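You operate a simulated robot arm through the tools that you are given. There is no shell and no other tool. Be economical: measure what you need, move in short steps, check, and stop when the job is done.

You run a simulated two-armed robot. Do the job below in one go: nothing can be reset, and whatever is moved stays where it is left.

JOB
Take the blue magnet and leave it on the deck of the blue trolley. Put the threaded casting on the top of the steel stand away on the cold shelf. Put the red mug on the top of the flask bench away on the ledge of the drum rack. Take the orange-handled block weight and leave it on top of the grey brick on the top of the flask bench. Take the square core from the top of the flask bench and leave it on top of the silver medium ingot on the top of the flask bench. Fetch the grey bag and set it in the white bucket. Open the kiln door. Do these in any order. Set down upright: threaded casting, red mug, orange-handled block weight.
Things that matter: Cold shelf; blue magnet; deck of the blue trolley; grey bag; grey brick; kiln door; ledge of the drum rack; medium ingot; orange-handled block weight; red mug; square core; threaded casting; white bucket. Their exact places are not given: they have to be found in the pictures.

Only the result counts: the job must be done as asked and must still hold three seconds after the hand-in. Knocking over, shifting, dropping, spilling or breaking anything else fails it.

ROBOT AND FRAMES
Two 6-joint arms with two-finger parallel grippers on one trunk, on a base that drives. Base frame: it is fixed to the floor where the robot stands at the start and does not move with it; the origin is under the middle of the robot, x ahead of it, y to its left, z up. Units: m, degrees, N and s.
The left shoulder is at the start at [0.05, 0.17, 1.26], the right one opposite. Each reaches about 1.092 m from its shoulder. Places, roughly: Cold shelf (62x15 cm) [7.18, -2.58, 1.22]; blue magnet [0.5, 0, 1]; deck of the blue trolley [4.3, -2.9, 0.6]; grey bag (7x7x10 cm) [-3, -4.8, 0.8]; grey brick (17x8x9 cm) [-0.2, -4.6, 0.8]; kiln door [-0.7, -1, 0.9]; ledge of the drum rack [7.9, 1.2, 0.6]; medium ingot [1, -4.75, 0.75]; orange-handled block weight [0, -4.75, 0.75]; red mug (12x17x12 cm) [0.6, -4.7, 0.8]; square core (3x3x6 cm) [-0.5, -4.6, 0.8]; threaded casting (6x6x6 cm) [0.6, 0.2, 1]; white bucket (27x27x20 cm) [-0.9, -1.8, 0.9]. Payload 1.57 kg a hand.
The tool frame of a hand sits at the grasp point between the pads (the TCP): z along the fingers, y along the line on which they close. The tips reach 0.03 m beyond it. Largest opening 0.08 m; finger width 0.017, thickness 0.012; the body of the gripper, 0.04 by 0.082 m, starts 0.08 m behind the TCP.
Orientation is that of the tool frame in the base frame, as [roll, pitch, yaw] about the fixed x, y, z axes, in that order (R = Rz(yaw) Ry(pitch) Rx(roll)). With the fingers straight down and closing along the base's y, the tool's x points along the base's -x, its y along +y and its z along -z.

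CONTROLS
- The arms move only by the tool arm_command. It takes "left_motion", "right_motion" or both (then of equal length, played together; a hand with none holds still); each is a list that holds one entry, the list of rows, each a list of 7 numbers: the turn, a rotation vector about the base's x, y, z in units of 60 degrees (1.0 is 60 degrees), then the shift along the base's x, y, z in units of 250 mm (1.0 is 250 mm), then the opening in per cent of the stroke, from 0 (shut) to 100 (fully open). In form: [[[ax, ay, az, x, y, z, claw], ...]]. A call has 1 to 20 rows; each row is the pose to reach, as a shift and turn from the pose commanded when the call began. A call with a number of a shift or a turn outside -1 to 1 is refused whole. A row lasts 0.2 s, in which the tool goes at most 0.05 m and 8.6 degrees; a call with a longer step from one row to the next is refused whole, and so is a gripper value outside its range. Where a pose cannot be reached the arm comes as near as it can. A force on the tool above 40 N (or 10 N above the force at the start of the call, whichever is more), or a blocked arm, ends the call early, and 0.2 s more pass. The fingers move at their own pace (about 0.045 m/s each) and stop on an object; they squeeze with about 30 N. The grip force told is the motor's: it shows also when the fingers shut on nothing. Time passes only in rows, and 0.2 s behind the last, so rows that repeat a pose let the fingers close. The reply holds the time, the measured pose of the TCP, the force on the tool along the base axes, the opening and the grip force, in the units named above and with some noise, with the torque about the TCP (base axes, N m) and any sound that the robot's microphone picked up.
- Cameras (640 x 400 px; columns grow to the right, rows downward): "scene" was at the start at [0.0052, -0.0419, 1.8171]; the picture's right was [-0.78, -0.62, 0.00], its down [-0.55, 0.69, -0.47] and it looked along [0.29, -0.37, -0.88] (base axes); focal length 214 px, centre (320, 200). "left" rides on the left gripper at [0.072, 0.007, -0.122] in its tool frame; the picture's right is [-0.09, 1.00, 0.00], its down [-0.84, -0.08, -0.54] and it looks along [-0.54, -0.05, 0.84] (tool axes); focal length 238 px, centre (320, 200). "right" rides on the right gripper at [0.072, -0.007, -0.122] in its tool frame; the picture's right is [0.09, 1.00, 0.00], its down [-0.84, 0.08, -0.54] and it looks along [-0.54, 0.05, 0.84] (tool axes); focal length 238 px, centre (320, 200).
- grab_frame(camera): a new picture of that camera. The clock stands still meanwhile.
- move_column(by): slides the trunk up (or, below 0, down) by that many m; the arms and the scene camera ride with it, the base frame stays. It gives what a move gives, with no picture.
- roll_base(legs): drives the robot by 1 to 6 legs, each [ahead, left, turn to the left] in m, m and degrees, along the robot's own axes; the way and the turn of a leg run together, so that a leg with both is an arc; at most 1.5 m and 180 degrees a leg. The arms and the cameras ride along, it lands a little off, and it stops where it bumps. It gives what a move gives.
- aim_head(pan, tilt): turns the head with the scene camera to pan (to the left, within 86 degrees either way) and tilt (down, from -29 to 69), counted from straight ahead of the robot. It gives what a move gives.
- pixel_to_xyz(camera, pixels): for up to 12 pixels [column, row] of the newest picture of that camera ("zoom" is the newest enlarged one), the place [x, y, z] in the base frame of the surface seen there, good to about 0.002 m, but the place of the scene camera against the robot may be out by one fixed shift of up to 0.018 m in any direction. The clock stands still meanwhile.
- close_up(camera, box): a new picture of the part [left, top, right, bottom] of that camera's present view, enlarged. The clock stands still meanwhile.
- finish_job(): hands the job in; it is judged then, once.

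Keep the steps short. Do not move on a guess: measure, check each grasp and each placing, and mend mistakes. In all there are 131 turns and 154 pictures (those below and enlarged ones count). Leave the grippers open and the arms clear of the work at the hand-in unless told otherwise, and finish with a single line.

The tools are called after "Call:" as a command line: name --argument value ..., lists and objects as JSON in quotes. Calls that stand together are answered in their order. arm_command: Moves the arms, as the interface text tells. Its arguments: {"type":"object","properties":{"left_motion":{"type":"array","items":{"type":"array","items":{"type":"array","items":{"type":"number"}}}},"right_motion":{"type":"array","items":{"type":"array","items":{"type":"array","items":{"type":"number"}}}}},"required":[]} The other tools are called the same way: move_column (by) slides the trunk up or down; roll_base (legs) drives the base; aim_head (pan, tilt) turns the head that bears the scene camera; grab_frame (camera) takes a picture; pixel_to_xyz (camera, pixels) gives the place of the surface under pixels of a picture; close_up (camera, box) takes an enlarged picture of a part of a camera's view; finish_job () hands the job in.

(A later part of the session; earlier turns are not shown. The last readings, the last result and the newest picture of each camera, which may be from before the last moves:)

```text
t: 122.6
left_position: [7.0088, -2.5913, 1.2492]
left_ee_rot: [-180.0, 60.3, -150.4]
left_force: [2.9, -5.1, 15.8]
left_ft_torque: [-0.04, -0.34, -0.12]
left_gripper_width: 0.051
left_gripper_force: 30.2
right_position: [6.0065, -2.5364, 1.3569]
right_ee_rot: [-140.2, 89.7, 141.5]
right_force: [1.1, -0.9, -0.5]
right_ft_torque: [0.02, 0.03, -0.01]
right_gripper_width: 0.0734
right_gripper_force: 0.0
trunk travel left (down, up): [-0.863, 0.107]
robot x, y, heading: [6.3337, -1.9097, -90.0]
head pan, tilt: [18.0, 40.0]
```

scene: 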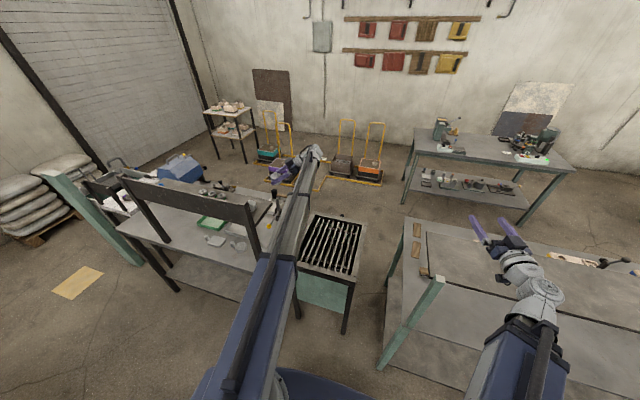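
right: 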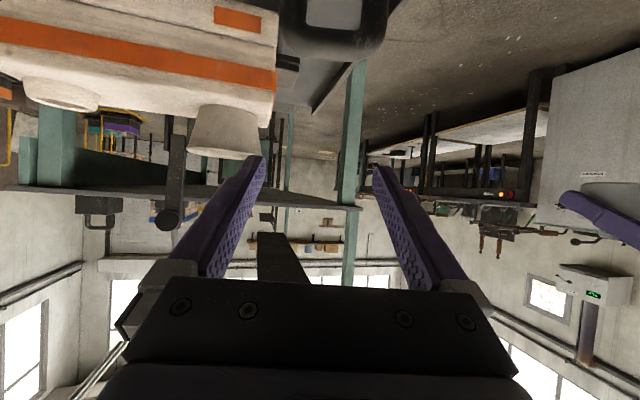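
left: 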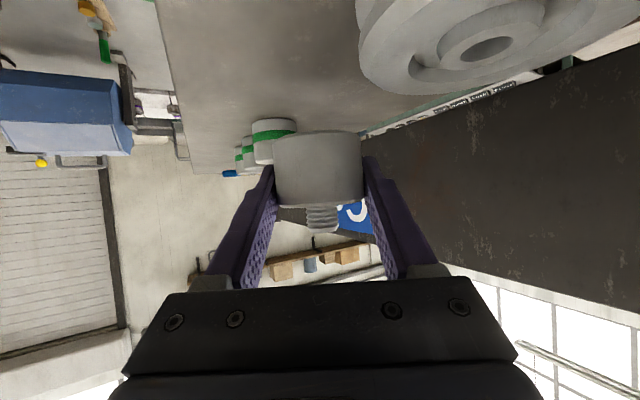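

Contact. I open the left hand to ~7 cm and rise straight up.

Call:
arm_command --left_motion '[[[0, 0, 0, 0, 0, 0, 75], [0, 0, 0, 0, 0, 0, 86], [0, 0, 0, 0, 0, 0, 86], [0, 0, 0, 0, 0, 0, 86]]]'

Call:
move_column --by 0.1

Call:
close_up --camera "scene" --box '[180, 120, 360, 240]'

Call:
grab_frame --camera "left"

```text
t: 123.6
left_position: [7.0083, -2.5914, 1.2485]
left_ee_rot: [179.8, 60.0, -150.5]
left_force: [-0.1, 0.9, -0.6]
left_ft_torque: [0.0, -0.03, 0.0]
left_gripper_width: 0.0689
left_gripper_force: 0.1
right_position: [6.0076, -2.5354, 1.358]
right_ee_rot: [-139.9, 89.8, 141.9]
right_force: [0.2, 0.0, 0.6]
right_ft_torque: [-0.01, 0.02, 0.03]
right_gripper_width: 0.0735
right_gripper_force: 0.1
trunk travel left (down, up): [-0.863, 0.107]
robot x, y, heading: [6.3314, -1.9053, -90.1]
head pan, tilt: [18.0, 40.0]
```

```text
t: 124.9
left_position: [7.0085, -2.5915, 1.3488]
left_ee_rot: [179.9, 60.0, -150.5]
left_force: [0.2, -0.9, 0.4]
left_ft_torque: [0.01, 0.0, -0.03]
left_gripper_width: 0.069
left_gripper_force: 0.1
right_position: [6.0072, -2.5351, 1.457]
right_ee_rot: [-140.6, 89.7, 141.2]
right_force: [0.0, -0.1, 0.1]
right_ft_torque: [0.05, -0.02, -0.02]
right_gripper_width: 0.0736
right_gripper_force: 0.1
trunk travel left (down, up): [-0.963, 0.007]
robot x, y, heading: [6.3353, -1.9088, -90.3]
head pan, tilt: [18.0, 40.0]
```

```text
3.33 times, centred on (270, 180) of scene
```

zoom: 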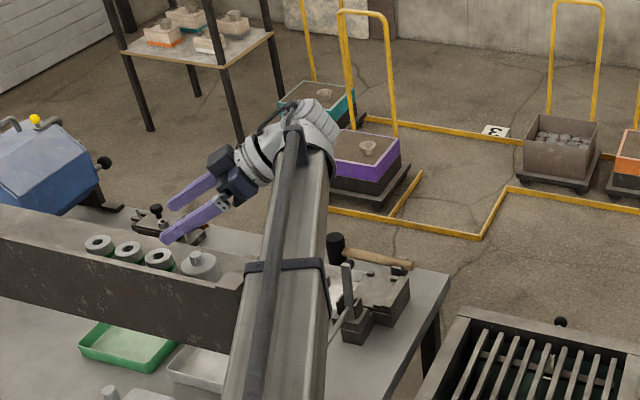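

```text
96 pictures are left
```

left: 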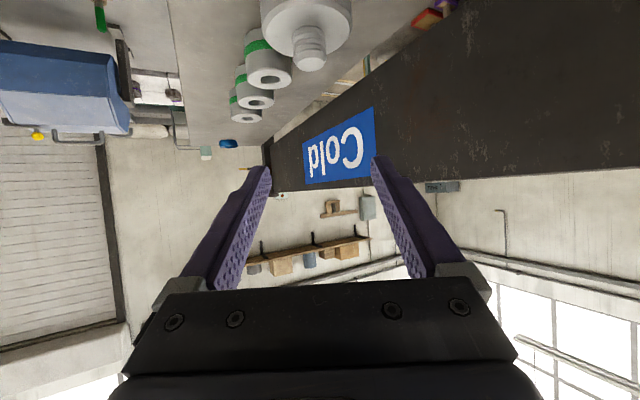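

The casting stands upright on the cold shelf. I withdraw the left hand along the way it came and turn it forward again.

Call:
arm_command --left_motion '[[[0, 0, 0, -0.15, -0.095, 0, 86], [0, 0, 0, -0.3, -0.19, 0, 86], [0, 0, 0, -0.45, -0.285, 0, 86], [0, 0, 0, -0.6, -0.38, 0, 86], [0, 0, 0, -0.744, -0.472, 0, 86], [0, 0, -0.1, -0.85, -0.472, 0, 86], [0, 0, -0.2, -1.0, -0.472, 0, 86], [0, 0, -0.3, -1.0, -0.472, 0, 86], [0, 0, -0.4, -1.0, -0.472, 0, 86], [0, 0, -0.5, -1.0, -0.472, 0, 86]]]'

Call:
arm_command --left_motion '[[[0, 0, -0.12, -0.15, 0, 0, 86], [0, 0, -0.24, -0.3, 0, 0, 86], [0, 0, -0.36, -0.4, 0, 0, 86], [0, 0, -0.48, -0.5, 0, 0, 86], [0, 0, -0.6, -0.6, 0, 0, 86], [0, 0, -0.72, -0.6, 0, 0, 86], [0, 0, -0.84, -0.6, 0, 0, 86], [0, 0, -0.96, -0.6, 0, 0, 86], [0, 0, -0.96, -0.6, 0, 0, 86]]]'

Call:
arm_command --left_motion '[[[0, 0, -0.12, 0, 0.1, 0, 100], [0, 0, -0.24, 0, 0.2, 0, 100], [0, 0, -0.36, 0, 0.3, 0, 100], [0, 0, -0.5, 0, 0.4, 0, 100]]]'

Call:
roll_base --legs '[[-0.28, 0, 0], [0, 0, 30]]'

Call:
aim_head --pan 85 --tilt 20

Call:
grab_frame --camera "scene"

```text
t: 127.1
left_position: [6.7577, -2.7098, 1.3495]
left_ee_rot: [179.7, 60.0, 179.5]
left_force: [-0.9, -0.5, -0.5]
left_ft_torque: [0.01, -0.01, -0.02]
left_gripper_width: 0.0689
left_gripper_force: 0.1
right_position: [6.0077, -2.5355, 1.458]
right_ee_rot: [-136.5, 89.8, 145.3]
right_force: [-0.2, -0.5, -0.1]
right_ft_torque: [0.02, 0.02, 0.0]
right_gripper_width: 0.0737
right_gripper_force: 0.1
trunk travel left (down, up): [-0.963, 0.007]
robot x, y, heading: [6.3321, -1.911, -90.1]
head pan, tilt: [18.0, 40.0]
```

```text
t: 129.1
left_position: [6.6075, -2.7095, 1.349]
left_ee_rot: [180.0, 60.1, 121.8]
left_force: [0.3, 0.4, 0.9]
left_ft_torque: [-0.01, 0.0, 0.0]
left_gripper_width: 0.0689
left_gripper_force: 0.2
right_position: [6.0066, -2.5359, 1.4569]
right_ee_rot: [-143.8, 89.9, 138.0]
right_force: [0.4, -0.3, -0.6]
right_ft_torque: [-0.03, 0.01, -0.03]
right_gripper_width: 0.0738
right_gripper_force: 0.1
trunk travel left (down, up): [-0.963, 0.007]
robot x, y, heading: [6.3358, -1.91, -90.2]
head pan, tilt: [18.0, 40.0]
```

```text
t: 130.1
left_position: [6.6082, -2.6078, 1.3485]
left_ee_rot: [179.9, 60.0, 91.9]
left_force: [0.2, 0.5, -0.2]
left_ft_torque: [0.04, 0.01, -0.02]
left_gripper_width: 0.0801
left_gripper_force: 0.0
right_position: [6.0091, -2.5357, 1.4578]
right_ee_rot: [-132.2, 89.8, 149.7]
right_force: [-0.6, 0.0, 0.5]
right_ft_torque: [0.02, 0.02, -0.05]
right_gripper_width: 0.0738
right_gripper_force: 0.2
trunk travel left (down, up): [-0.963, 0.007]
robot x, y, heading: [6.3323, -1.9061, -90.4]
head pan, tilt: [18.0, 40.0]
```

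```text
t: 133.6
left_position: [6.9198, -2.0961, 1.3485]
left_ee_rot: [179.8, 60.0, 121.6]
left_force: [0.0, 0.1, -1.3]
left_ft_torque: [0.0, -0.01, 0.03]
left_gripper_width: 0.0799
left_gripper_force: 0.0
right_position: [6.3617, -2.3305, 1.4579]
right_ee_rot: [-139.4, 89.7, 172.2]
right_force: [-0.1, 0.7, -0.3]
right_ft_torque: [0.03, -0.01, 0.01]
right_gripper_width: 0.0736
right_gripper_force: 0.2
trunk travel left (down, up): [-0.963, 0.007]
robot x, y, heading: [6.3309, -1.627, -60.3]
head pan, tilt: [18.0, 40.0]
```

```text
t: 134.9
left_position: [6.9193, -2.0966, 1.347]
left_ee_rot: [179.8, 60.1, 121.8]
left_force: [0.4, -0.3, 0.6]
left_ft_torque: [0.01, 0.01, 0.0]
left_gripper_width: 0.08
left_gripper_force: 0.1
right_position: [6.3619, -2.3311, 1.4578]
right_ee_rot: [-140.4, 89.7, 171.1]
right_force: [0.4, 0.2, 0.8]
right_ft_torque: [0.0, -0.03, -0.04]
right_gripper_width: 0.0735
right_gripper_force: 0.1
trunk travel left (down, up): [-0.963, 0.007]
robot x, y, heading: [6.3317, -1.6251, -60.3]
head pan, tilt: [85.0, 20.0]
```

```text
95 pictures are left
```

scene: 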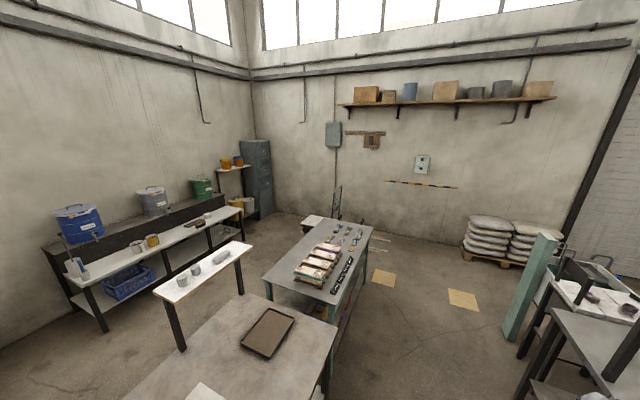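

I see the drum rack with its white ledge (left). I measure it and the lane to it for later.

Call:
pixel_to_xyz --camera "scene" --pixels '[[80, 282], [175, 240], [235, 207], [65, 265], [138, 246], [152, 240], [110, 330], [183, 298], [245, 255], [370, 232], [190, 350], [340, 260]]'

Call:
close_up --camera "scene" --box '[30, 180, 270, 340]'

```text
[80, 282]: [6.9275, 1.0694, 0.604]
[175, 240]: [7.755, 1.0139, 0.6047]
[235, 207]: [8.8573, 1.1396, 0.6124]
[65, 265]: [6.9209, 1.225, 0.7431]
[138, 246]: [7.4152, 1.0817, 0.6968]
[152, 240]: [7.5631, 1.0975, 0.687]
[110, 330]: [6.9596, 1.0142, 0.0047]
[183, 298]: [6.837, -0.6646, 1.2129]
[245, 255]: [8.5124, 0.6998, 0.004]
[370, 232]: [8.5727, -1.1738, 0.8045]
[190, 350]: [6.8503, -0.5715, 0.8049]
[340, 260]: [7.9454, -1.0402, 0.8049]
```

```text
2.50 times, centred on (150, 260) of scene
```

zoom: 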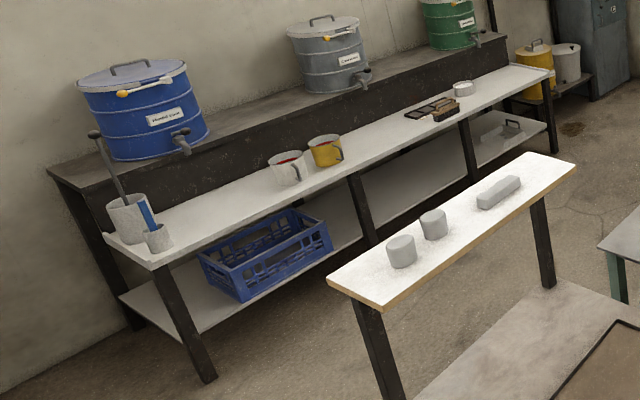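

Ledge: x 6.9–8.86, y ≈1.02–1.25, z 0.605. Now I drive back down the lane and toward the flask bench.

Call:
roll_base --legs '[[0, 0, 60], [-1.5, 0, 0], [-1.5, 0, 0], [-0.2, 0, 0], [0, 0, -90], [1.5, 0, 0]]'

Call:
aim_head --pan -70 --tilt 30

Call:
grab_frame --camera "scene"

```text
t: 164.2
left_position: [3.3863, -3.8672, 1.3484]
left_ee_rot: [179.8, 59.8, 91.2]
left_force: [-0.2, -0.8, -0.2]
left_ft_torque: [-0.01, 0.0, -0.02]
left_gripper_width: 0.08
left_gripper_force: 0.1
right_position: [2.7854, -3.786, 1.4572]
right_ee_rot: [-142.3, 89.7, 138.8]
right_force: [-0.2, 1.1, 0.7]
right_ft_torque: [0.0, -0.02, -0.02]
right_gripper_width: 0.0736
right_gripper_force: 0.1
trunk travel left (down, up): [-0.963, 0.007]
robot x, y, heading: [3.1205, -3.1639, -91.0]
head pan, tilt: [85.0, 20.0]
```

```text
t: 166.6
left_position: [3.3848, -3.8665, 1.3489]
left_ee_rot: [179.8, 60.1, 91.2]
left_force: [0.3, 0.0, 1.0]
left_ft_torque: [0.0, 0.03, 0.01]
left_gripper_width: 0.0797
left_gripper_force: 0.1
right_position: [2.7857, -3.786, 1.4582]
right_ee_rot: [-140.4, 89.8, 140.7]
right_force: [-0.3, -0.5, 0.8]
right_ft_torque: [0.01, 0.0, -0.01]
right_gripper_width: 0.0736
right_gripper_force: 0.0
trunk travel left (down, up): [-0.963, 0.007]
robot x, y, heading: [3.1181, -3.1647, -91.0]
head pan, tilt: [-70.0, 30.0]
```

```text
93 pictures are left
```

scene: 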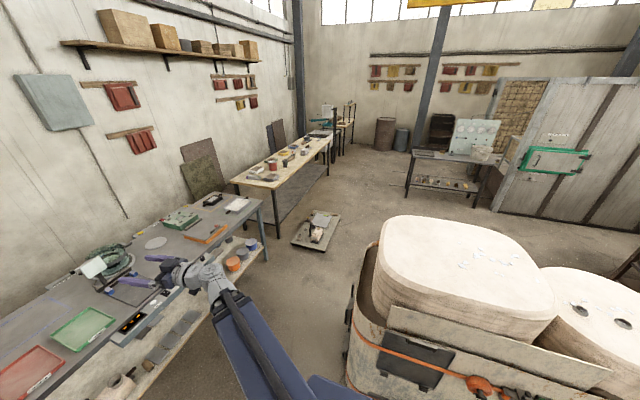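

Call:
pixel_to_xyz --camera "scene" --pixels '[[293, 243], [326, 252], [342, 214], [312, 211], [275, 222], [265, 178], [330, 150], [265, 260], [375, 290], [390, 250], [235, 178], [335, 165]]'

Call:
close_up --camera "scene" --box '[220, 120, 360, 260]'

```text
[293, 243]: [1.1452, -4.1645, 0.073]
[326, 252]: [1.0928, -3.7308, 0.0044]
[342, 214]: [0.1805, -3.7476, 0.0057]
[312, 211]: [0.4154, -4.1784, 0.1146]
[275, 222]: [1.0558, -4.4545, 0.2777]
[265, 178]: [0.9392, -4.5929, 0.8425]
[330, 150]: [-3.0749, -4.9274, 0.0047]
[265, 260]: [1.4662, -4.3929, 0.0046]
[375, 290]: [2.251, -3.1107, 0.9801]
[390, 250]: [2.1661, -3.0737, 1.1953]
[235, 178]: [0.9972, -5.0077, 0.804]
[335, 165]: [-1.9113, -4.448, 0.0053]
```

```text
2.86 times, centred on (290, 190) of scene
```

zoom: 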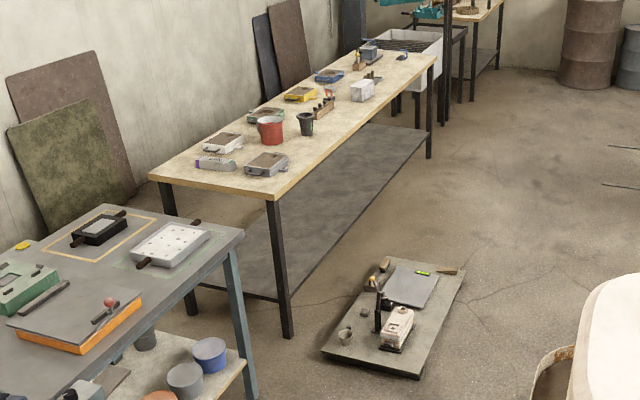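

The floor cart (x 0.2–1.13, y −3.73…−4.2) stands before the flask bench, so I'll work from its west and east sides. I drive around the drum and cart to the west side.

Call:
roll_base --legs '[[0.54, 0, 1], [0, -1.4, 0], [-0.52, -0.62, 0], [0, -1.45, 0]]'

Call:
aim_head --pan 10 --tilt 35

Call:
grab_frame --camera "scene"

Call:
aim_head --pan -60 --tilt 25

Call:
grab_frame --camera "scene"

```text
t: 187.0
left_position: [-0.0726, -3.8837, 1.3485]
left_ee_rot: [179.7, 60.0, 92.5]
left_force: [0.2, -0.6, 0.8]
left_ft_torque: [0.02, -0.01, 0.02]
left_gripper_width: 0.08
left_gripper_force: 0.1
right_position: [-0.6728, -3.8142, 1.4574]
right_ee_rot: [-142.1, 89.8, 140.2]
right_force: [1.0, -0.2, -1.1]
right_ft_torque: [0.02, -0.01, 0.01]
right_gripper_width: 0.0735
right_gripper_force: 0.1
trunk travel left (down, up): [-0.963, 0.007]
robot x, y, heading: [-0.3532, -3.188, -89.7]
head pan, tilt: [-70.0, 30.0]
```

```text
t: 188.6
left_position: [-0.0722, -3.8836, 1.3478]
left_ee_rot: [179.8, 60.1, 92.5]
left_force: [-0.5, 0.4, 0.6]
left_ft_torque: [0.0, 0.01, -0.01]
left_gripper_width: 0.0798
left_gripper_force: 0.0
right_position: [-0.673, -3.8162, 1.4575]
right_ee_rot: [-140.7, 89.9, 141.5]
right_force: [0.5, -0.5, 0.4]
right_ft_torque: [0.0, 0.01, 0.02]
right_gripper_width: 0.0737
right_gripper_force: 0.1
trunk travel left (down, up): [-0.963, 0.007]
robot x, y, heading: [-0.3539, -3.1817, -89.4]
head pan, tilt: [10.0, 35.0]
```

```text
91 pictures are left
```

scene: 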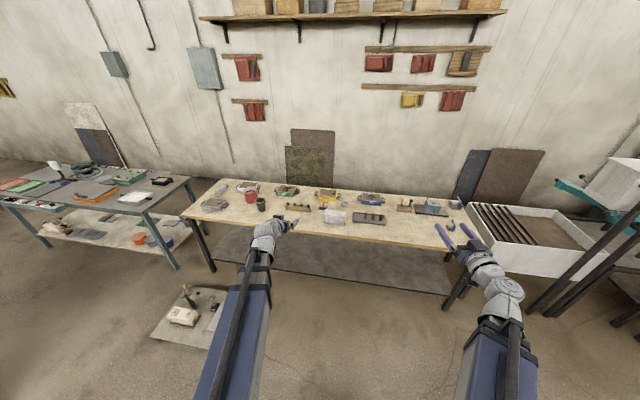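

```text
t: 190.0
left_position: [-0.0724, -3.8826, 1.3483]
left_ee_rot: [179.8, 60.0, 92.5]
left_force: [0.6, -0.8, 0.0]
left_ft_torque: [-0.02, 0.02, -0.01]
left_gripper_width: 0.08
left_gripper_force: 0.0
right_position: [-0.6727, -3.8159, 1.4585]
right_ee_rot: [-140.7, 89.8, 141.6]
right_force: [0.1, 0.4, 0.0]
right_ft_torque: [-0.01, -0.01, -0.01]
right_gripper_width: 0.0735
right_gripper_force: 0.0
trunk travel left (down, up): [-0.963, 0.007]
robot x, y, heading: [-0.3516, -3.186, -89.7]
head pan, tilt: [-60.0, 25.0]
```

```text
90 pictures are left
```

scene: 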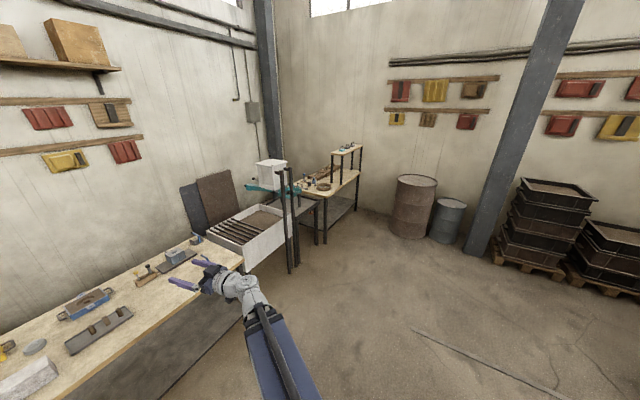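

Call:
close_up --camera "scene" --box '[240, 130, 380, 230]'

Call:
pixel_to_xyz --camera "scene" --pixels '[[289, 270], [296, 262], [327, 190], [358, 170], [325, 240], [355, 210], [395, 230], [312, 180], [270, 250], [243, 268]]'

```text
4.00 times, centred on (310, 180) of scene
```

zoom: 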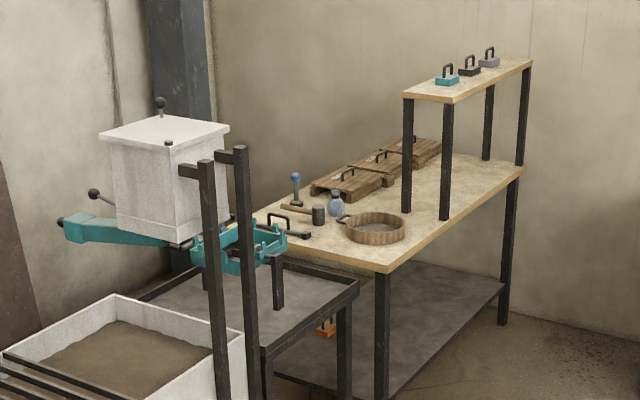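

```text
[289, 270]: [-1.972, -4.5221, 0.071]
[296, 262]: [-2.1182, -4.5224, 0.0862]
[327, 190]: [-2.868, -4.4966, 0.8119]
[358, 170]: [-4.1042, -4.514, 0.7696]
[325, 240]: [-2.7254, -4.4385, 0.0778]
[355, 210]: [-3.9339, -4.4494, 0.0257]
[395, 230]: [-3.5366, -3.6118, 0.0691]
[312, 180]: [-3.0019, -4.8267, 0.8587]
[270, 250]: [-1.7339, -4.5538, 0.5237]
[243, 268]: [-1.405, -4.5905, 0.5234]
```

The grey bag is at about (−3.0,−4.83,0.86) on the far table. I drive in front of that table.

Call:
roll_base --legs '[[0, -1.4, 0], [0, -1.25, 0], [0.55, 0, 0]]'

Call:
aim_head --pan 0 --tilt 45

Call:
grab_frame --camera "scene"

Call:
close_up --camera "scene" --box '[240, 120, 400, 220]'

```text
t: 205.7
left_position: [-2.7491, -4.4249, 1.3475]
left_ee_rot: [179.9, 59.9, 91.4]
left_force: [-0.3, 0.4, 0.2]
left_ft_torque: [0.03, -0.03, -0.05]
left_gripper_width: 0.08
left_gripper_force: 0.1
right_position: [-3.3491, -4.346, 1.4578]
right_ee_rot: [-144.8, 89.8, 136.5]
right_force: [0.4, 0.7, -0.3]
right_ft_torque: [-0.01, 0.02, -0.02]
right_gripper_width: 0.0734
right_gripper_force: 0.0
trunk travel left (down, up): [-0.963, 0.007]
robot x, y, heading: [-3.0176, -3.7177, -90.8]
head pan, tilt: [-60.0, 25.0]
```

```text
t: 207.0
left_position: [-2.7484, -4.4246, 1.3479]
left_ee_rot: [179.8, 60.1, 91.4]
left_force: [-0.6, -1.0, 0.0]
left_ft_torque: [0.02, 0.0, 0.0]
left_gripper_width: 0.0801
left_gripper_force: 0.1
right_position: [-3.3495, -4.3456, 1.4571]
right_ee_rot: [-139.9, 89.8, 141.4]
right_force: [-0.2, 0.2, 0.3]
right_ft_torque: [-0.01, 0.02, -0.01]
right_gripper_width: 0.0735
right_gripper_force: 0.0
trunk travel left (down, up): [-0.963, 0.007]
robot x, y, heading: [-3.0176, -3.7215, -90.5]
head pan, tilt: [0.0, 45.0]
```

```text
88 pictures are left
```

scene: 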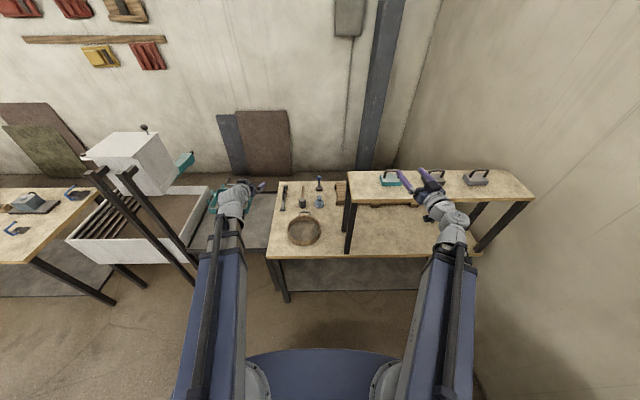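

```text
4.00 times, centred on (320, 170) of scene
```

zoom: 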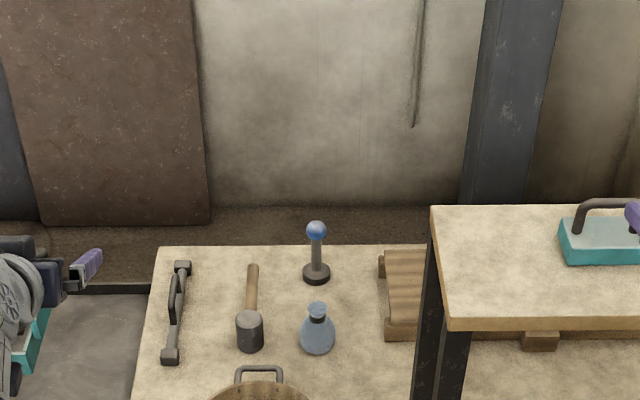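

Call:
pixel_to_xyz --camera "zoom" --pixels '[[317, 335], [317, 305], [301, 338], [334, 335], [318, 352], [250, 335], [237, 330], [263, 330], [385, 335], [316, 275], [270, 370], [425, 380]]'

```text
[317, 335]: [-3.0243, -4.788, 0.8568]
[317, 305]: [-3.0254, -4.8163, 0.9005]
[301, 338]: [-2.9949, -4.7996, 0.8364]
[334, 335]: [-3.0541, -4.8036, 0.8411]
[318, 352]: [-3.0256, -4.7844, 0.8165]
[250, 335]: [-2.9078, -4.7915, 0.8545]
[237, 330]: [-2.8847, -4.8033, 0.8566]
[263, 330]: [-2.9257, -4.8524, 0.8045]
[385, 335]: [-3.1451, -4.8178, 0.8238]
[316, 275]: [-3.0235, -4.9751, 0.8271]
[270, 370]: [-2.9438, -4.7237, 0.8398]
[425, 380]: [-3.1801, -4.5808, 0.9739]
```

Bag: centre (−3.025,−4.816), z 0.805–0.905, ~6 cm wide. I steepen the left hand to 30°, fold the right hand up out of the way, and drive 0.12 m closer.

Call:
arm_command --left_motion '[[[0.125, 0, 0, 0, 0, -0.1, 100], [0.25, 0, 0, 0, 0, -0.18, 100], [0.375, 0, 0, 0, 0, -0.26, 100], [0.5, 0, 0, 0, 0, -0.322, 100], [0.5, 0, 0, 0, 0, -0.322, 100], [0.5, 0, 0, 0, 0, -0.322, 100], [0.5, 0, 0, 0, 0, -0.322, 100], [0.5, 0, 0, 0, 0, -0.322, 100], [0.5, 0, 0, 0, 0, -0.322, 100]]]' --right_motion '[[[-0.122, -0.025, 0, -0.001, 0.008, 0.115, 92], [-0.245, -0.051, 0, -0.006, 0.03, 0.228, 92], [-0.367, -0.076, 0, -0.014, 0.066, 0.337, 92], [-0.49, -0.102, 0, -0.024, 0.116, 0.44, 92], [-0.612, -0.127, 0, -0.037, 0.178, 0.536, 92], [-0.734, -0.153, 0, -0.053, 0.253, 0.622, 92], [-0.857, -0.178, 0, -0.07, 0.337, 0.698, 92], [-0.979, -0.204, 0, -0.09, 0.43, 0.762, 92], [-0.979, -0.204, 0, -0.09, 0.43, 0.762, 92]]]'

Call:
roll_base --legs '[[0.12, 0, 0]]'

Call:
grab_frame --camera "scene"

```text
t: 209.0
left_position: [-2.7487, -4.4245, 1.2676]
left_ee_rot: [179.0, 30.0, 90.9]
left_force: [-0.5, 1.1, -0.1]
left_ft_torque: [-0.02, 0.02, -0.02]
left_gripper_width: 0.08
left_gripper_force: 0.1
right_position: [-3.3706, -4.2374, 1.6482]
right_ee_rot: [0.4, 30.1, -78.4]
right_force: [-0.6, 0.6, 0.4]
right_ft_torque: [0.02, -0.01, 0.0]
right_gripper_width: 0.0735
right_gripper_force: 0.1
trunk travel left (down, up): [-0.963, 0.007]
robot x, y, heading: [-3.0186, -3.723, -90.5]
head pan, tilt: [0.0, 45.0]
```

```text
t: 210.2
left_position: [-2.7514, -4.5486, 1.268]
left_ee_rot: [179.0, 29.9, 90.7]
left_force: [-0.6, 0.1, 0.3]
left_ft_torque: [0.0, -0.03, 0.04]
left_gripper_width: 0.0799
left_gripper_force: 0.1
right_position: [-3.3753, -4.3601, 1.6481]
right_ee_rot: [0.4, 30.2, -78.5]
right_force: [0.1, -0.1, -0.4]
right_ft_torque: [-0.06, 0.01, 0.01]
right_gripper_width: 0.0734
right_gripper_force: 0.0
trunk travel left (down, up): [-0.963, 0.007]
robot x, y, heading: [-3.0225, -3.8432, -91.0]
head pan, tilt: [0.0, 45.0]
```

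```text
86 pictures are left
```

scene: 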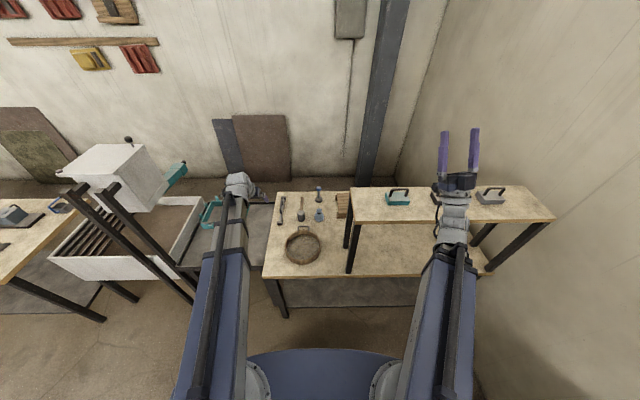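

Now I bring the left hand over the bag at height.

Call:
arm_command --left_motion '[[[0, 0, 0, -0.14, -0.13, 0, 100], [0, 0, 0, -0.28, -0.26, 0, 100], [0, 0, 0, -0.42, -0.39, 0, 100], [0, 0, 0, -0.56, -0.52, 0, 100], [0, 0, 0, -0.7, -0.65, 0, 100], [0, 0, 0, -0.84, -0.78, 0, 100], [0, 0, 0, -0.96, -0.9, 0, 100], [0, 0, 0, -1.0, -0.98, 0, 100], [0, 0, 0, -1.0, -1.0, 0, 100]]]'

Call:
arm_command --left_motion '[[[0, 0, 0, -0.092, -0.07, 0, 100], [0, 0, 0, -0.092, -0.07, 0, 100]]]'

Call:
move_column --by -0.25

Call:
grab_frame --camera "left"

Call:
grab_frame --camera "scene"

```text
t: 212.2
left_position: [-3.0002, -4.7983, 1.2676]
left_ee_rot: [179.0, 30.0, 90.7]
left_force: [-1.0, -0.5, -0.4]
left_ft_torque: [0.0, 0.0, 0.0]
left_gripper_width: 0.08
left_gripper_force: 0.0
right_position: [-3.3738, -4.3598, 1.6482]
right_ee_rot: [0.4, 30.2, -78.5]
right_force: [0.0, 0.6, 0.4]
right_ft_torque: [0.01, -0.01, 0.0]
right_gripper_width: 0.0739
right_gripper_force: 0.0
trunk travel left (down, up): [-0.963, 0.007]
robot x, y, heading: [-3.0213, -3.8453, -91.1]
head pan, tilt: [0.0, 45.0]
```

```text
t: 212.8
left_position: [-3.0254, -4.8149, 1.2676]
left_ee_rot: [179.0, 29.9, 90.7]
left_force: [-0.7, 1.1, 0.6]
left_ft_torque: [0.0, 0.04, -0.05]
left_gripper_width: 0.0801
left_gripper_force: 0.1
right_position: [-3.3735, -4.3574, 1.6481]
right_ee_rot: [0.4, 30.2, -78.6]
right_force: [-0.8, 0.3, -0.3]
right_ft_torque: [0.03, -0.04, -0.05]
right_gripper_width: 0.0737
right_gripper_force: 0.2
trunk travel left (down, up): [-0.963, 0.007]
robot x, y, heading: [-3.019, -3.8412, -90.8]
head pan, tilt: [0.0, 45.0]
```

```text
t: 215.4
left_position: [-3.0249, -4.815, 1.0186]
left_ee_rot: [179.0, 29.9, 90.7]
left_force: [0.1, -0.3, 0.7]
left_ft_torque: [0.03, -0.04, 0.05]
left_gripper_width: 0.0799
left_gripper_force: 0.1
right_position: [-3.3734, -4.3597, 1.398]
right_ee_rot: [0.4, 30.3, -78.5]
right_force: [0.0, 0.2, -0.7]
right_ft_torque: [0.01, -0.01, -0.01]
right_gripper_width: 0.0732
right_gripper_force: 0.0
trunk travel left (down, up): [-0.713, 0.257]
robot x, y, heading: [-3.0165, -3.8464, -90.7]
head pan, tilt: [0.0, 45.0]
```

```text
85 pictures are left
```

left: 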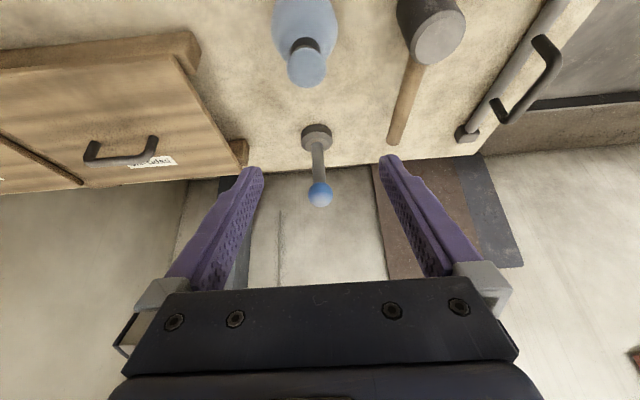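

```text
84 pictures are left
```

scene: 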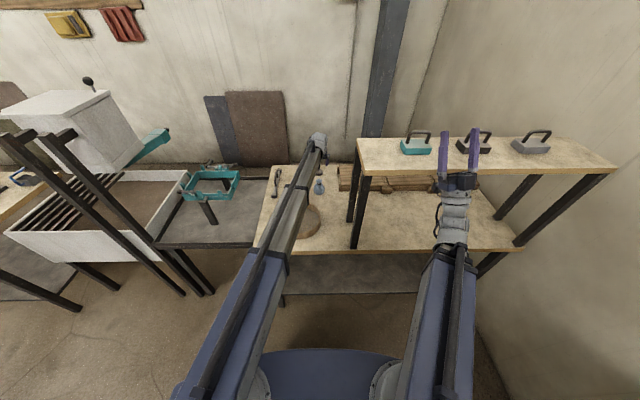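

Call:
pixel_to_xyz --camera "left" --pixels '[[307, 66], [275, 35], [337, 35], [303, 30], [305, 45]]'

Call:
close_up --camera "left" --box '[240, 0, 380, 100]'

```text
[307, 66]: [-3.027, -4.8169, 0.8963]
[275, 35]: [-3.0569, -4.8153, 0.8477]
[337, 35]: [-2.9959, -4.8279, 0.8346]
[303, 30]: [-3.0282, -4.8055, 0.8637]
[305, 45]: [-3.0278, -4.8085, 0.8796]
```

```text
4.00 times, centred on (310, 50) of left
```

zoom: 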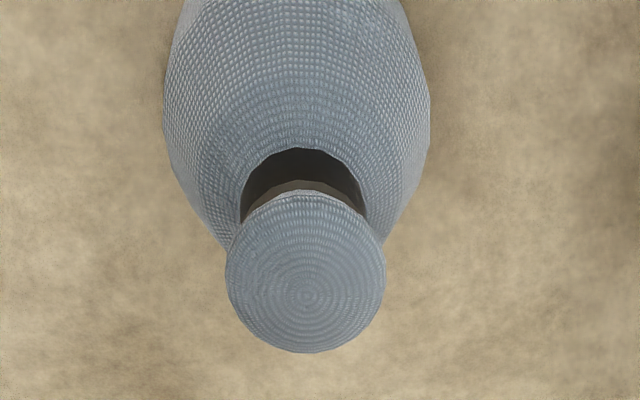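

Woven bag confirmed. I lower to z≈0.85 and close.

Call:
move_column --by -0.17

Call:
arm_command --left_motion '[[[0, 0, 0, 0, 0, 0, 60], [0, 0, 0, 0, 0, 0, 0], [0, 0, 0, 0, 0, 0, 0], [0, 0, 0, 0, 0, 0, 0], [0, 0, 0, 0, 0, 0, 0]]]'

Call:
move_column --by 0.25

Call:
grab_frame --camera "left"

```text
t: 217.3
left_position: [-3.0239, -4.8147, 0.8483]
left_ee_rot: [178.9, 30.0, 90.7]
left_force: [0.2, 0.0, -0.5]
left_ft_torque: [0.02, 0.0, 0.02]
left_gripper_width: 0.0797
left_gripper_force: 0.0
right_position: [-3.3745, -4.3603, 1.2292]
right_ee_rot: [0.3, 30.3, -78.4]
right_force: [-0.2, -1.0, -0.7]
right_ft_torque: [-0.03, 0.01, 0.02]
right_gripper_width: 0.0735
right_gripper_force: 0.0
trunk travel left (down, up): [-0.543, 0.427]
robot x, y, heading: [-3.0226, -3.843, -91.0]
head pan, tilt: [0.0, 45.0]
```

```text
t: 218.5
left_position: [-3.026, -4.8141, 0.8482]
left_ee_rot: [179.0, 29.9, 90.8]
left_force: [-0.8, -0.5, -0.1]
left_ft_torque: [-0.01, 0.02, -0.01]
left_gripper_width: 0.0644
left_gripper_force: 30.4
right_position: [-3.3743, -4.3589, 1.2281]
right_ee_rot: [0.4, 30.2, -78.5]
right_force: [0.0, 0.2, -0.8]
right_ft_torque: [0.0, -0.01, 0.0]
right_gripper_width: 0.074
right_gripper_force: 0.1
trunk travel left (down, up): [-0.543, 0.427]
robot x, y, heading: [-3.0185, -3.8429, -90.6]
head pan, tilt: [0.0, 45.0]
```

```text
t: 221.1
left_position: [-3.0251, -4.8145, 1.0972]
left_ee_rot: [179.0, 29.9, 90.7]
left_force: [0.1, -0.2, -1.8]
left_ft_torque: [0.01, -0.01, 0.0]
left_gripper_width: 0.0642
left_gripper_force: 29.9
right_position: [-3.3745, -4.3601, 1.4771]
right_ee_rot: [0.4, 30.2, -78.6]
right_force: [0.4, 0.7, -0.5]
right_ft_torque: [0.03, -0.02, 0.02]
right_gripper_width: 0.0736
right_gripper_force: 0.1
trunk travel left (down, up): [-0.793, 0.177]
robot x, y, heading: [-3.0172, -3.8464, -90.9]
head pan, tilt: [0.0, 45.0]
```

```text
82 pictures are left
```

left: 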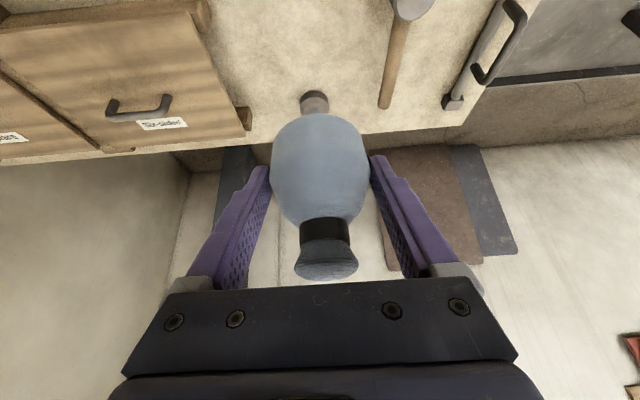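

Bag held. I back off, retract the left arm, move east and turn to face the bucket bench.

Call:
roll_base --legs '[[-0.65, 0, 0]]'

Call:
arm_command --left_motion '[[[0, 0, 0, 0.1, 0.15, 0, 0], [0, 0, 0, 0.2, 0.3, 0, 0], [0, 0, 0, 0.3, 0.45, 0, 0], [0, 0, 0, 0.4, 0.6, 0, 0], [0, 0, 0, 0.5, 0.75, 0, 0], [0, 0, 0, 0.6, 0.9, 0, 0], [0, 0, 0, 0.7, 1.0, 0, 0]]]'

Call:
roll_base --legs '[[0, 1.4, 0], [0, 0, 180]]'

Call:
aim_head --pan -25 --tilt 30

Call:
grab_frame --camera "scene"

```text
t: 224.7
left_position: [-3.0182, -4.1678, 1.0981]
left_ee_rot: [179.0, 30.0, 90.4]
left_force: [-0.3, -0.2, -1.3]
left_ft_torque: [0.01, -0.01, 0.0]
left_gripper_width: 0.0644
left_gripper_force: 29.9
right_position: [-3.3674, -3.7109, 1.4793]
right_ee_rot: [0.4, 30.2, -78.8]
right_force: [0.6, 0.0, 0.1]
right_ft_torque: [0.03, 0.0, 0.0]
right_gripper_width: 0.0734
right_gripper_force: 0.0
trunk travel left (down, up): [-0.793, 0.177]
robot x, y, heading: [-3.0082, -3.2001, -91.1]
head pan, tilt: [0.0, 45.0]
```

```text
t: 226.3
left_position: [-2.8455, -3.9196, 1.097]
left_ee_rot: [179.0, 30.1, 90.5]
left_force: [-0.6, -0.2, -1.2]
left_ft_torque: [0.0, 0.0, -0.01]
left_gripper_width: 0.0643
left_gripper_force: 30.1
right_position: [-3.3654, -3.7111, 1.4773]
right_ee_rot: [0.4, 30.2, -78.8]
right_force: [0.3, -0.2, -1.0]
right_ft_torque: [0.01, -0.03, 0.03]
right_gripper_width: 0.0735
right_gripper_force: 0.1
trunk travel left (down, up): [-0.793, 0.177]
robot x, y, heading: [-3.007, -3.1985, -91.2]
head pan, tilt: [0.0, 45.0]
```

```text
t: 240.7
left_position: [-1.7358, -2.512, 1.0966]
left_ee_rot: [178.9, 30.0, -91.3]
left_force: [0.8, 0.4, -0.7]
left_ft_torque: [-0.01, -0.03, 0.02]
left_gripper_width: 0.0646
left_gripper_force: 29.8
right_position: [-1.2222, -2.7344, 1.4778]
right_ee_rot: [0.4, 30.2, 99.6]
right_force: [0.3, 0.2, -0.3]
right_ft_torque: [-0.01, 0.01, 0.03]
right_gripper_width: 0.0735
right_gripper_force: 0.0
trunk travel left (down, up): [-0.793, 0.177]
robot x, y, heading: [-1.5917, -3.2398, 87.5]
head pan, tilt: [0.0, 45.0]
```

```text
t: 241.6
left_position: [-1.7361, -2.5128, 1.0967]
left_ee_rot: [179.0, 30.0, -91.2]
left_force: [0.6, -0.2, -1.7]
left_ft_torque: [-0.01, 0.02, -0.02]
left_gripper_width: 0.0643
left_gripper_force: 30.2
right_position: [-1.2216, -2.7353, 1.4793]
right_ee_rot: [0.5, 30.1, 99.5]
right_force: [-0.8, 0.2, 0.6]
right_ft_torque: [0.0, 0.03, -0.04]
right_gripper_width: 0.0739
right_gripper_force: 0.0
trunk travel left (down, up): [-0.793, 0.177]
robot x, y, heading: [-1.5935, -3.2376, 87.3]
head pan, tilt: [-25.0, 30.0]
```

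```text
81 pictures are left
```

scene: 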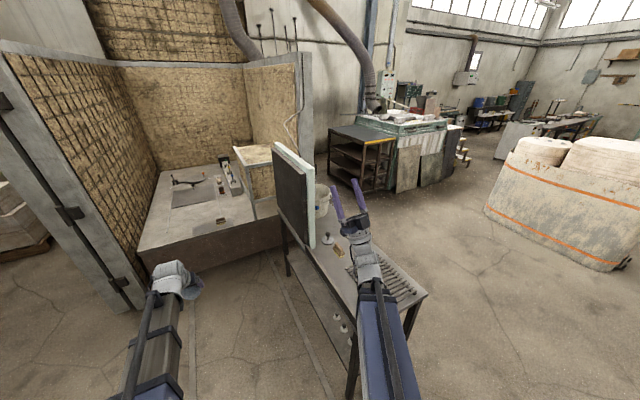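

Call:
close_up --camera "scene" --box '[240, 130, 440, 270]'

Call:
pixel_to_xyz --camera "scene" --pixels '[[320, 190], [318, 212], [330, 180], [290, 150], [312, 235], [345, 258], [425, 293], [350, 390], [287, 275], [395, 250], [310, 190], [272, 300]]'

```text
2.86 times, centred on (340, 200) of scene
```

zoom: 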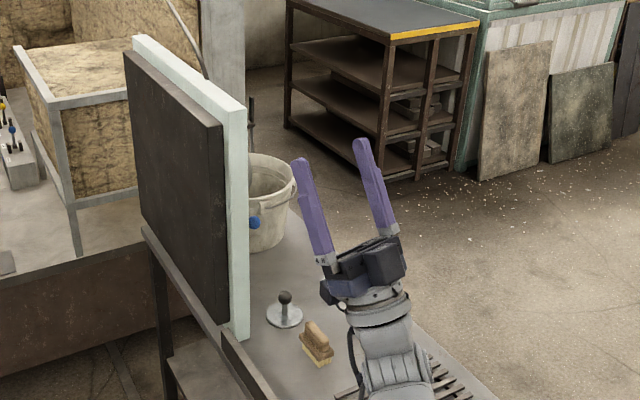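

```text
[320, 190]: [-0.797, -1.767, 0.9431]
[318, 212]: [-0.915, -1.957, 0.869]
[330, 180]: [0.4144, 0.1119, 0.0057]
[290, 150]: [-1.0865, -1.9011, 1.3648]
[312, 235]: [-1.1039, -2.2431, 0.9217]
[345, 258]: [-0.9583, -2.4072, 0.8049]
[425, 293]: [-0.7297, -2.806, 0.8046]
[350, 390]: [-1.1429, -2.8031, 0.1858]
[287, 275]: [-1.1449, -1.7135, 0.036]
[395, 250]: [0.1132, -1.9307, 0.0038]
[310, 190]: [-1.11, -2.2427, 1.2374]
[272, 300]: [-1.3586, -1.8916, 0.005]
```

The bucket stands at about (−0.85,−1.82) on the bench; it's best reached from the east. I raise the trunk a bit and drive around to face west.

Call:
move_column --by 0.15

Call:
roll_base --legs '[[-0.2, 0, 0], [0, -1.4, 0], [0, -0.35, 0], [0, 0, 92], [0, -0.9, 0], [0, -0.8, 0]]'

Call:
aim_head --pan 5 --tilt 50

Call:
grab_frame --camera "scene"

```text
t: 243.3
left_position: [-1.7371, -2.5125, 1.2474]
left_ee_rot: [179.0, 30.0, -91.2]
left_force: [0.7, 0.1, -1.7]
left_ft_torque: [0.02, 0.0, 0.03]
left_gripper_width: 0.0644
left_gripper_force: 29.9
right_position: [-1.2213, -2.7349, 1.6296]
right_ee_rot: [0.4, 30.2, 99.5]
right_force: [0.1, 0.1, -0.1]
right_ft_torque: [0.0, 0.0, 0.03]
right_gripper_width: 0.0738
right_gripper_force: 0.0
trunk travel left (down, up): [-0.943, 0.027]
robot x, y, heading: [-1.5886, -3.2348, 87.5]
head pan, tilt: [-25.0, 30.0]
```

```text
t: 253.4
left_position: [0.0217, -2.8014, 1.2483]
left_ee_rot: [178.9, 30.0, -98.7]
left_force: [-0.3, 1.0, -1.3]
left_ft_torque: [0.03, 0.01, -0.02]
left_gripper_width: 0.0644
left_gripper_force: 30.4
right_position: [0.5024, -3.0901, 1.6275]
right_ee_rot: [0.7, 30.1, 92.1]
right_force: [0.6, 0.0, -0.8]
right_ft_torque: [-0.02, -0.07, -0.01]
right_gripper_width: 0.0736
right_gripper_force: 0.0
trunk travel left (down, up): [-0.943, 0.027]
robot x, y, heading: [0.0662, -3.5375, 80.0]
head pan, tilt: [-25.0, 30.0]
stopped in leg 3: the robot was blocked; the commanded pose is now the measured one
```

```text
t: 254.4
left_position: [0.0203, -2.8021, 1.2467]
left_ee_rot: [179.1, 30.0, -98.7]
left_force: [-0.6, -0.2, -1.6]
left_ft_torque: [-0.02, 0.01, -0.01]
left_gripper_width: 0.0645
left_gripper_force: 29.9
right_position: [0.501, -3.0912, 1.6285]
right_ee_rot: [0.5, 30.2, 92.1]
right_force: [-0.2, -0.1, -0.6]
right_ft_torque: [-0.01, 0.0, -0.01]
right_gripper_width: 0.0736
right_gripper_force: 0.1
trunk travel left (down, up): [-0.943, 0.027]
robot x, y, heading: [0.0711, -3.5413, 79.7]
head pan, tilt: [5.0, 50.0]
```

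```text
79 pictures are left
```

scene: 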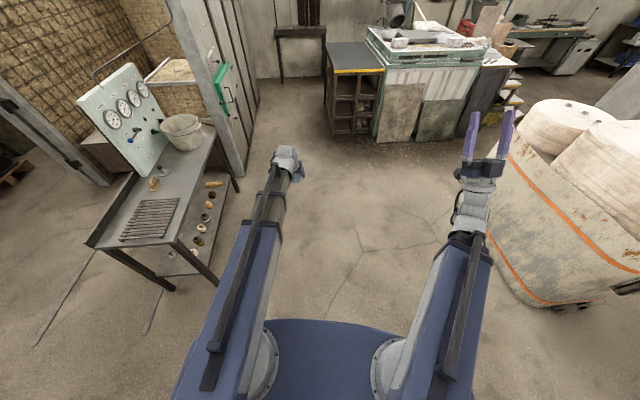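

The base bumped something behind (likely the floor cart's corner). I move forward off it, turn to face west, and will check the cart afterwards.

Call:
roll_base --legs '[[0.45, 0, 0], [0, 0, 100], [0, -1.4, 0]]'

Call:
aim_head --pan 5 --tilt 50

Call:
grab_frame --camera "scene"

Call:
aim_head --pan 86 --tilt 30

Call:
grab_frame --camera "scene"

```text
t: 267.8
left_position: [-0.5334, -1.8514, 1.2493]
left_ee_rot: [179.0, 30.0, -0.1]
left_force: [-0.2, 0.5, -1.3]
left_ft_torque: [0.02, -0.04, -0.02]
left_gripper_width: 0.0645
left_gripper_force: 30.5
right_position: [-0.319, -1.3348, 1.6281]
right_ee_rot: [0.5, 30.2, -169.5]
right_force: [0.3, -0.7, -0.4]
right_ft_torque: [0.0, -0.04, -0.02]
right_gripper_width: 0.0737
right_gripper_force: 0.0
trunk travel left (down, up): [-0.943, 0.027]
robot x, y, heading: [0.1872, -1.6967, 178.5]
head pan, tilt: [5.0, 50.0]
```

```text
t: 268.4
left_position: [-0.5328, -1.853, 1.2476]
left_ee_rot: [179.0, 29.9, -0.1]
left_force: [1.0, -0.1, -1.1]
left_ft_torque: [0.04, -0.03, 0.0]
left_gripper_width: 0.0643
left_gripper_force: 29.8
right_position: [-0.3181, -1.3346, 1.6296]
right_ee_rot: [0.5, 30.0, -169.5]
right_force: [-0.7, -0.3, 1.0]
right_ft_torque: [0.02, 0.0, -0.01]
right_gripper_width: 0.0736
right_gripper_force: 0.1
trunk travel left (down, up): [-0.943, 0.027]
robot x, y, heading: [0.1889, -1.6953, 178.4]
head pan, tilt: [5.0, 50.0]
```

```text
78 pictures are left
```

scene: 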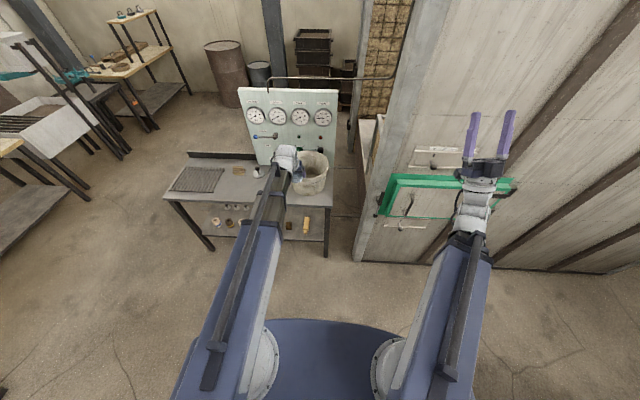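

```text
t: 269.9
left_position: [-0.5325, -1.8529, 1.2477]
left_ee_rot: [179.2, 30.1, -0.2]
left_force: [0.6, -0.7, -1.1]
left_ft_torque: [-0.01, -0.03, 0.02]
left_gripper_width: 0.0641
left_gripper_force: 30.0
right_position: [-0.3192, -1.3344, 1.6276]
right_ee_rot: [0.5, 30.0, -169.4]
right_force: [0.2, 0.0, 0.2]
right_ft_torque: [0.0, 0.0, 0.02]
right_gripper_width: 0.0735
right_gripper_force: 0.1
trunk travel left (down, up): [-0.943, 0.027]
robot x, y, heading: [0.1869, -1.6942, 178.3]
head pan, tilt: [85.9, 30.0]
```

```text
77 pictures are left
```

scene: 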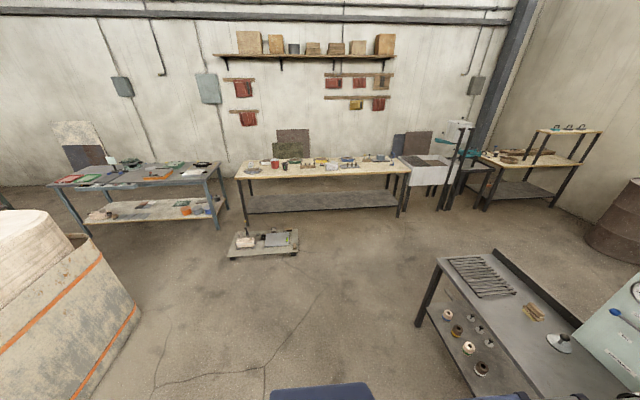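

I measure the cart to see whether it moved.

Call:
pixel_to_xyz --camera "scene" --pixels '[[229, 259], [296, 254], [297, 230], [234, 240], [295, 257], [299, 250]]'

Call:
close_up --camera "scene" --box '[210, 215, 320, 275]'

```text
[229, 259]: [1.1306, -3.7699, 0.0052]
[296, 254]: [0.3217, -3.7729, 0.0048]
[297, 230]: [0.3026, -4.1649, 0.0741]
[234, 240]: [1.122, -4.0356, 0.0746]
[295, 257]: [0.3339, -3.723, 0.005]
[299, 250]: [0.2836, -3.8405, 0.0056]
```

```text
5.82 times, centred on (265, 245) of scene
```

zoom: 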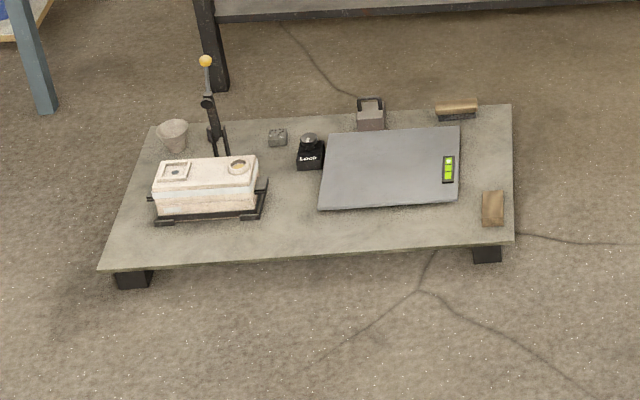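

The platform looks undisturbed. Now I look at the bucket with the left camera and scene camera.

Call:
aim_head --pan 5 --tilt 50

Call:
close_up --camera "scene" --box '[230, 80, 390, 240]'

Call:
pixel_to_xyz --camera "zoom" --pixels '[[270, 180], [335, 190], [375, 185], [320, 280], [335, 240], [340, 220], [385, 215], [300, 180], [378, 150], [200, 320], [405, 310]]'

Call:
grab_frame --camera "left"

```text
t: 271.5
left_position: [-0.5328, -1.8529, 1.2477]
left_ee_rot: [179.1, 30.0, -0.1]
left_force: [0.1, 0.1, -2.2]
left_ft_torque: [0.0, -0.01, -0.01]
left_gripper_width: 0.0645
left_gripper_force: 29.6
right_position: [-0.3189, -1.3343, 1.6278]
right_ee_rot: [0.5, 30.1, -169.3]
right_force: [0.7, -0.1, 0.7]
right_ft_torque: [0.01, -0.01, 0.0]
right_gripper_width: 0.0737
right_gripper_force: 0.1
trunk travel left (down, up): [-0.943, 0.027]
robot x, y, heading: [0.1919, -1.6957, 178.4]
head pan, tilt: [5.0, 50.0]
```

```text
2.50 times, centred on (310, 160) of scene
```

zoom: 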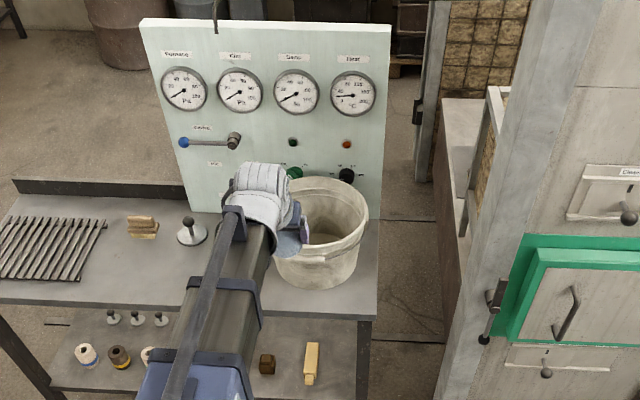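

```text
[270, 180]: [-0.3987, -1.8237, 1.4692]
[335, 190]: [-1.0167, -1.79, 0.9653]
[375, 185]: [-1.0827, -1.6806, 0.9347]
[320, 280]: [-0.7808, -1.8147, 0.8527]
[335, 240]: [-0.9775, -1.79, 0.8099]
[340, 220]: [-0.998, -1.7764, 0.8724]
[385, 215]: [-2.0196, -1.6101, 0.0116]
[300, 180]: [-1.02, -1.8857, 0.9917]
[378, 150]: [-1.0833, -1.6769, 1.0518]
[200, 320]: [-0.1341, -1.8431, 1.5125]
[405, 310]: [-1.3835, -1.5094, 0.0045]
```

```text
74 pictures are left
```

left: 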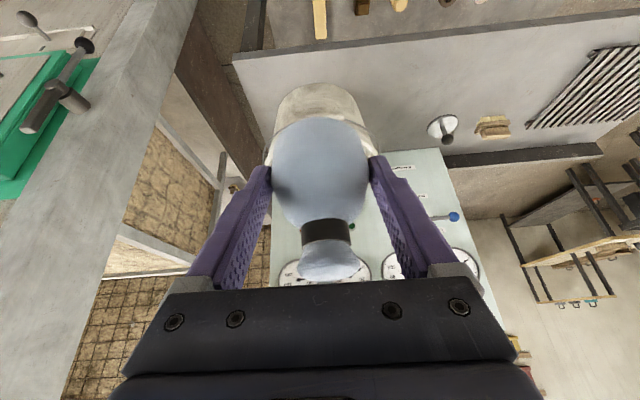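

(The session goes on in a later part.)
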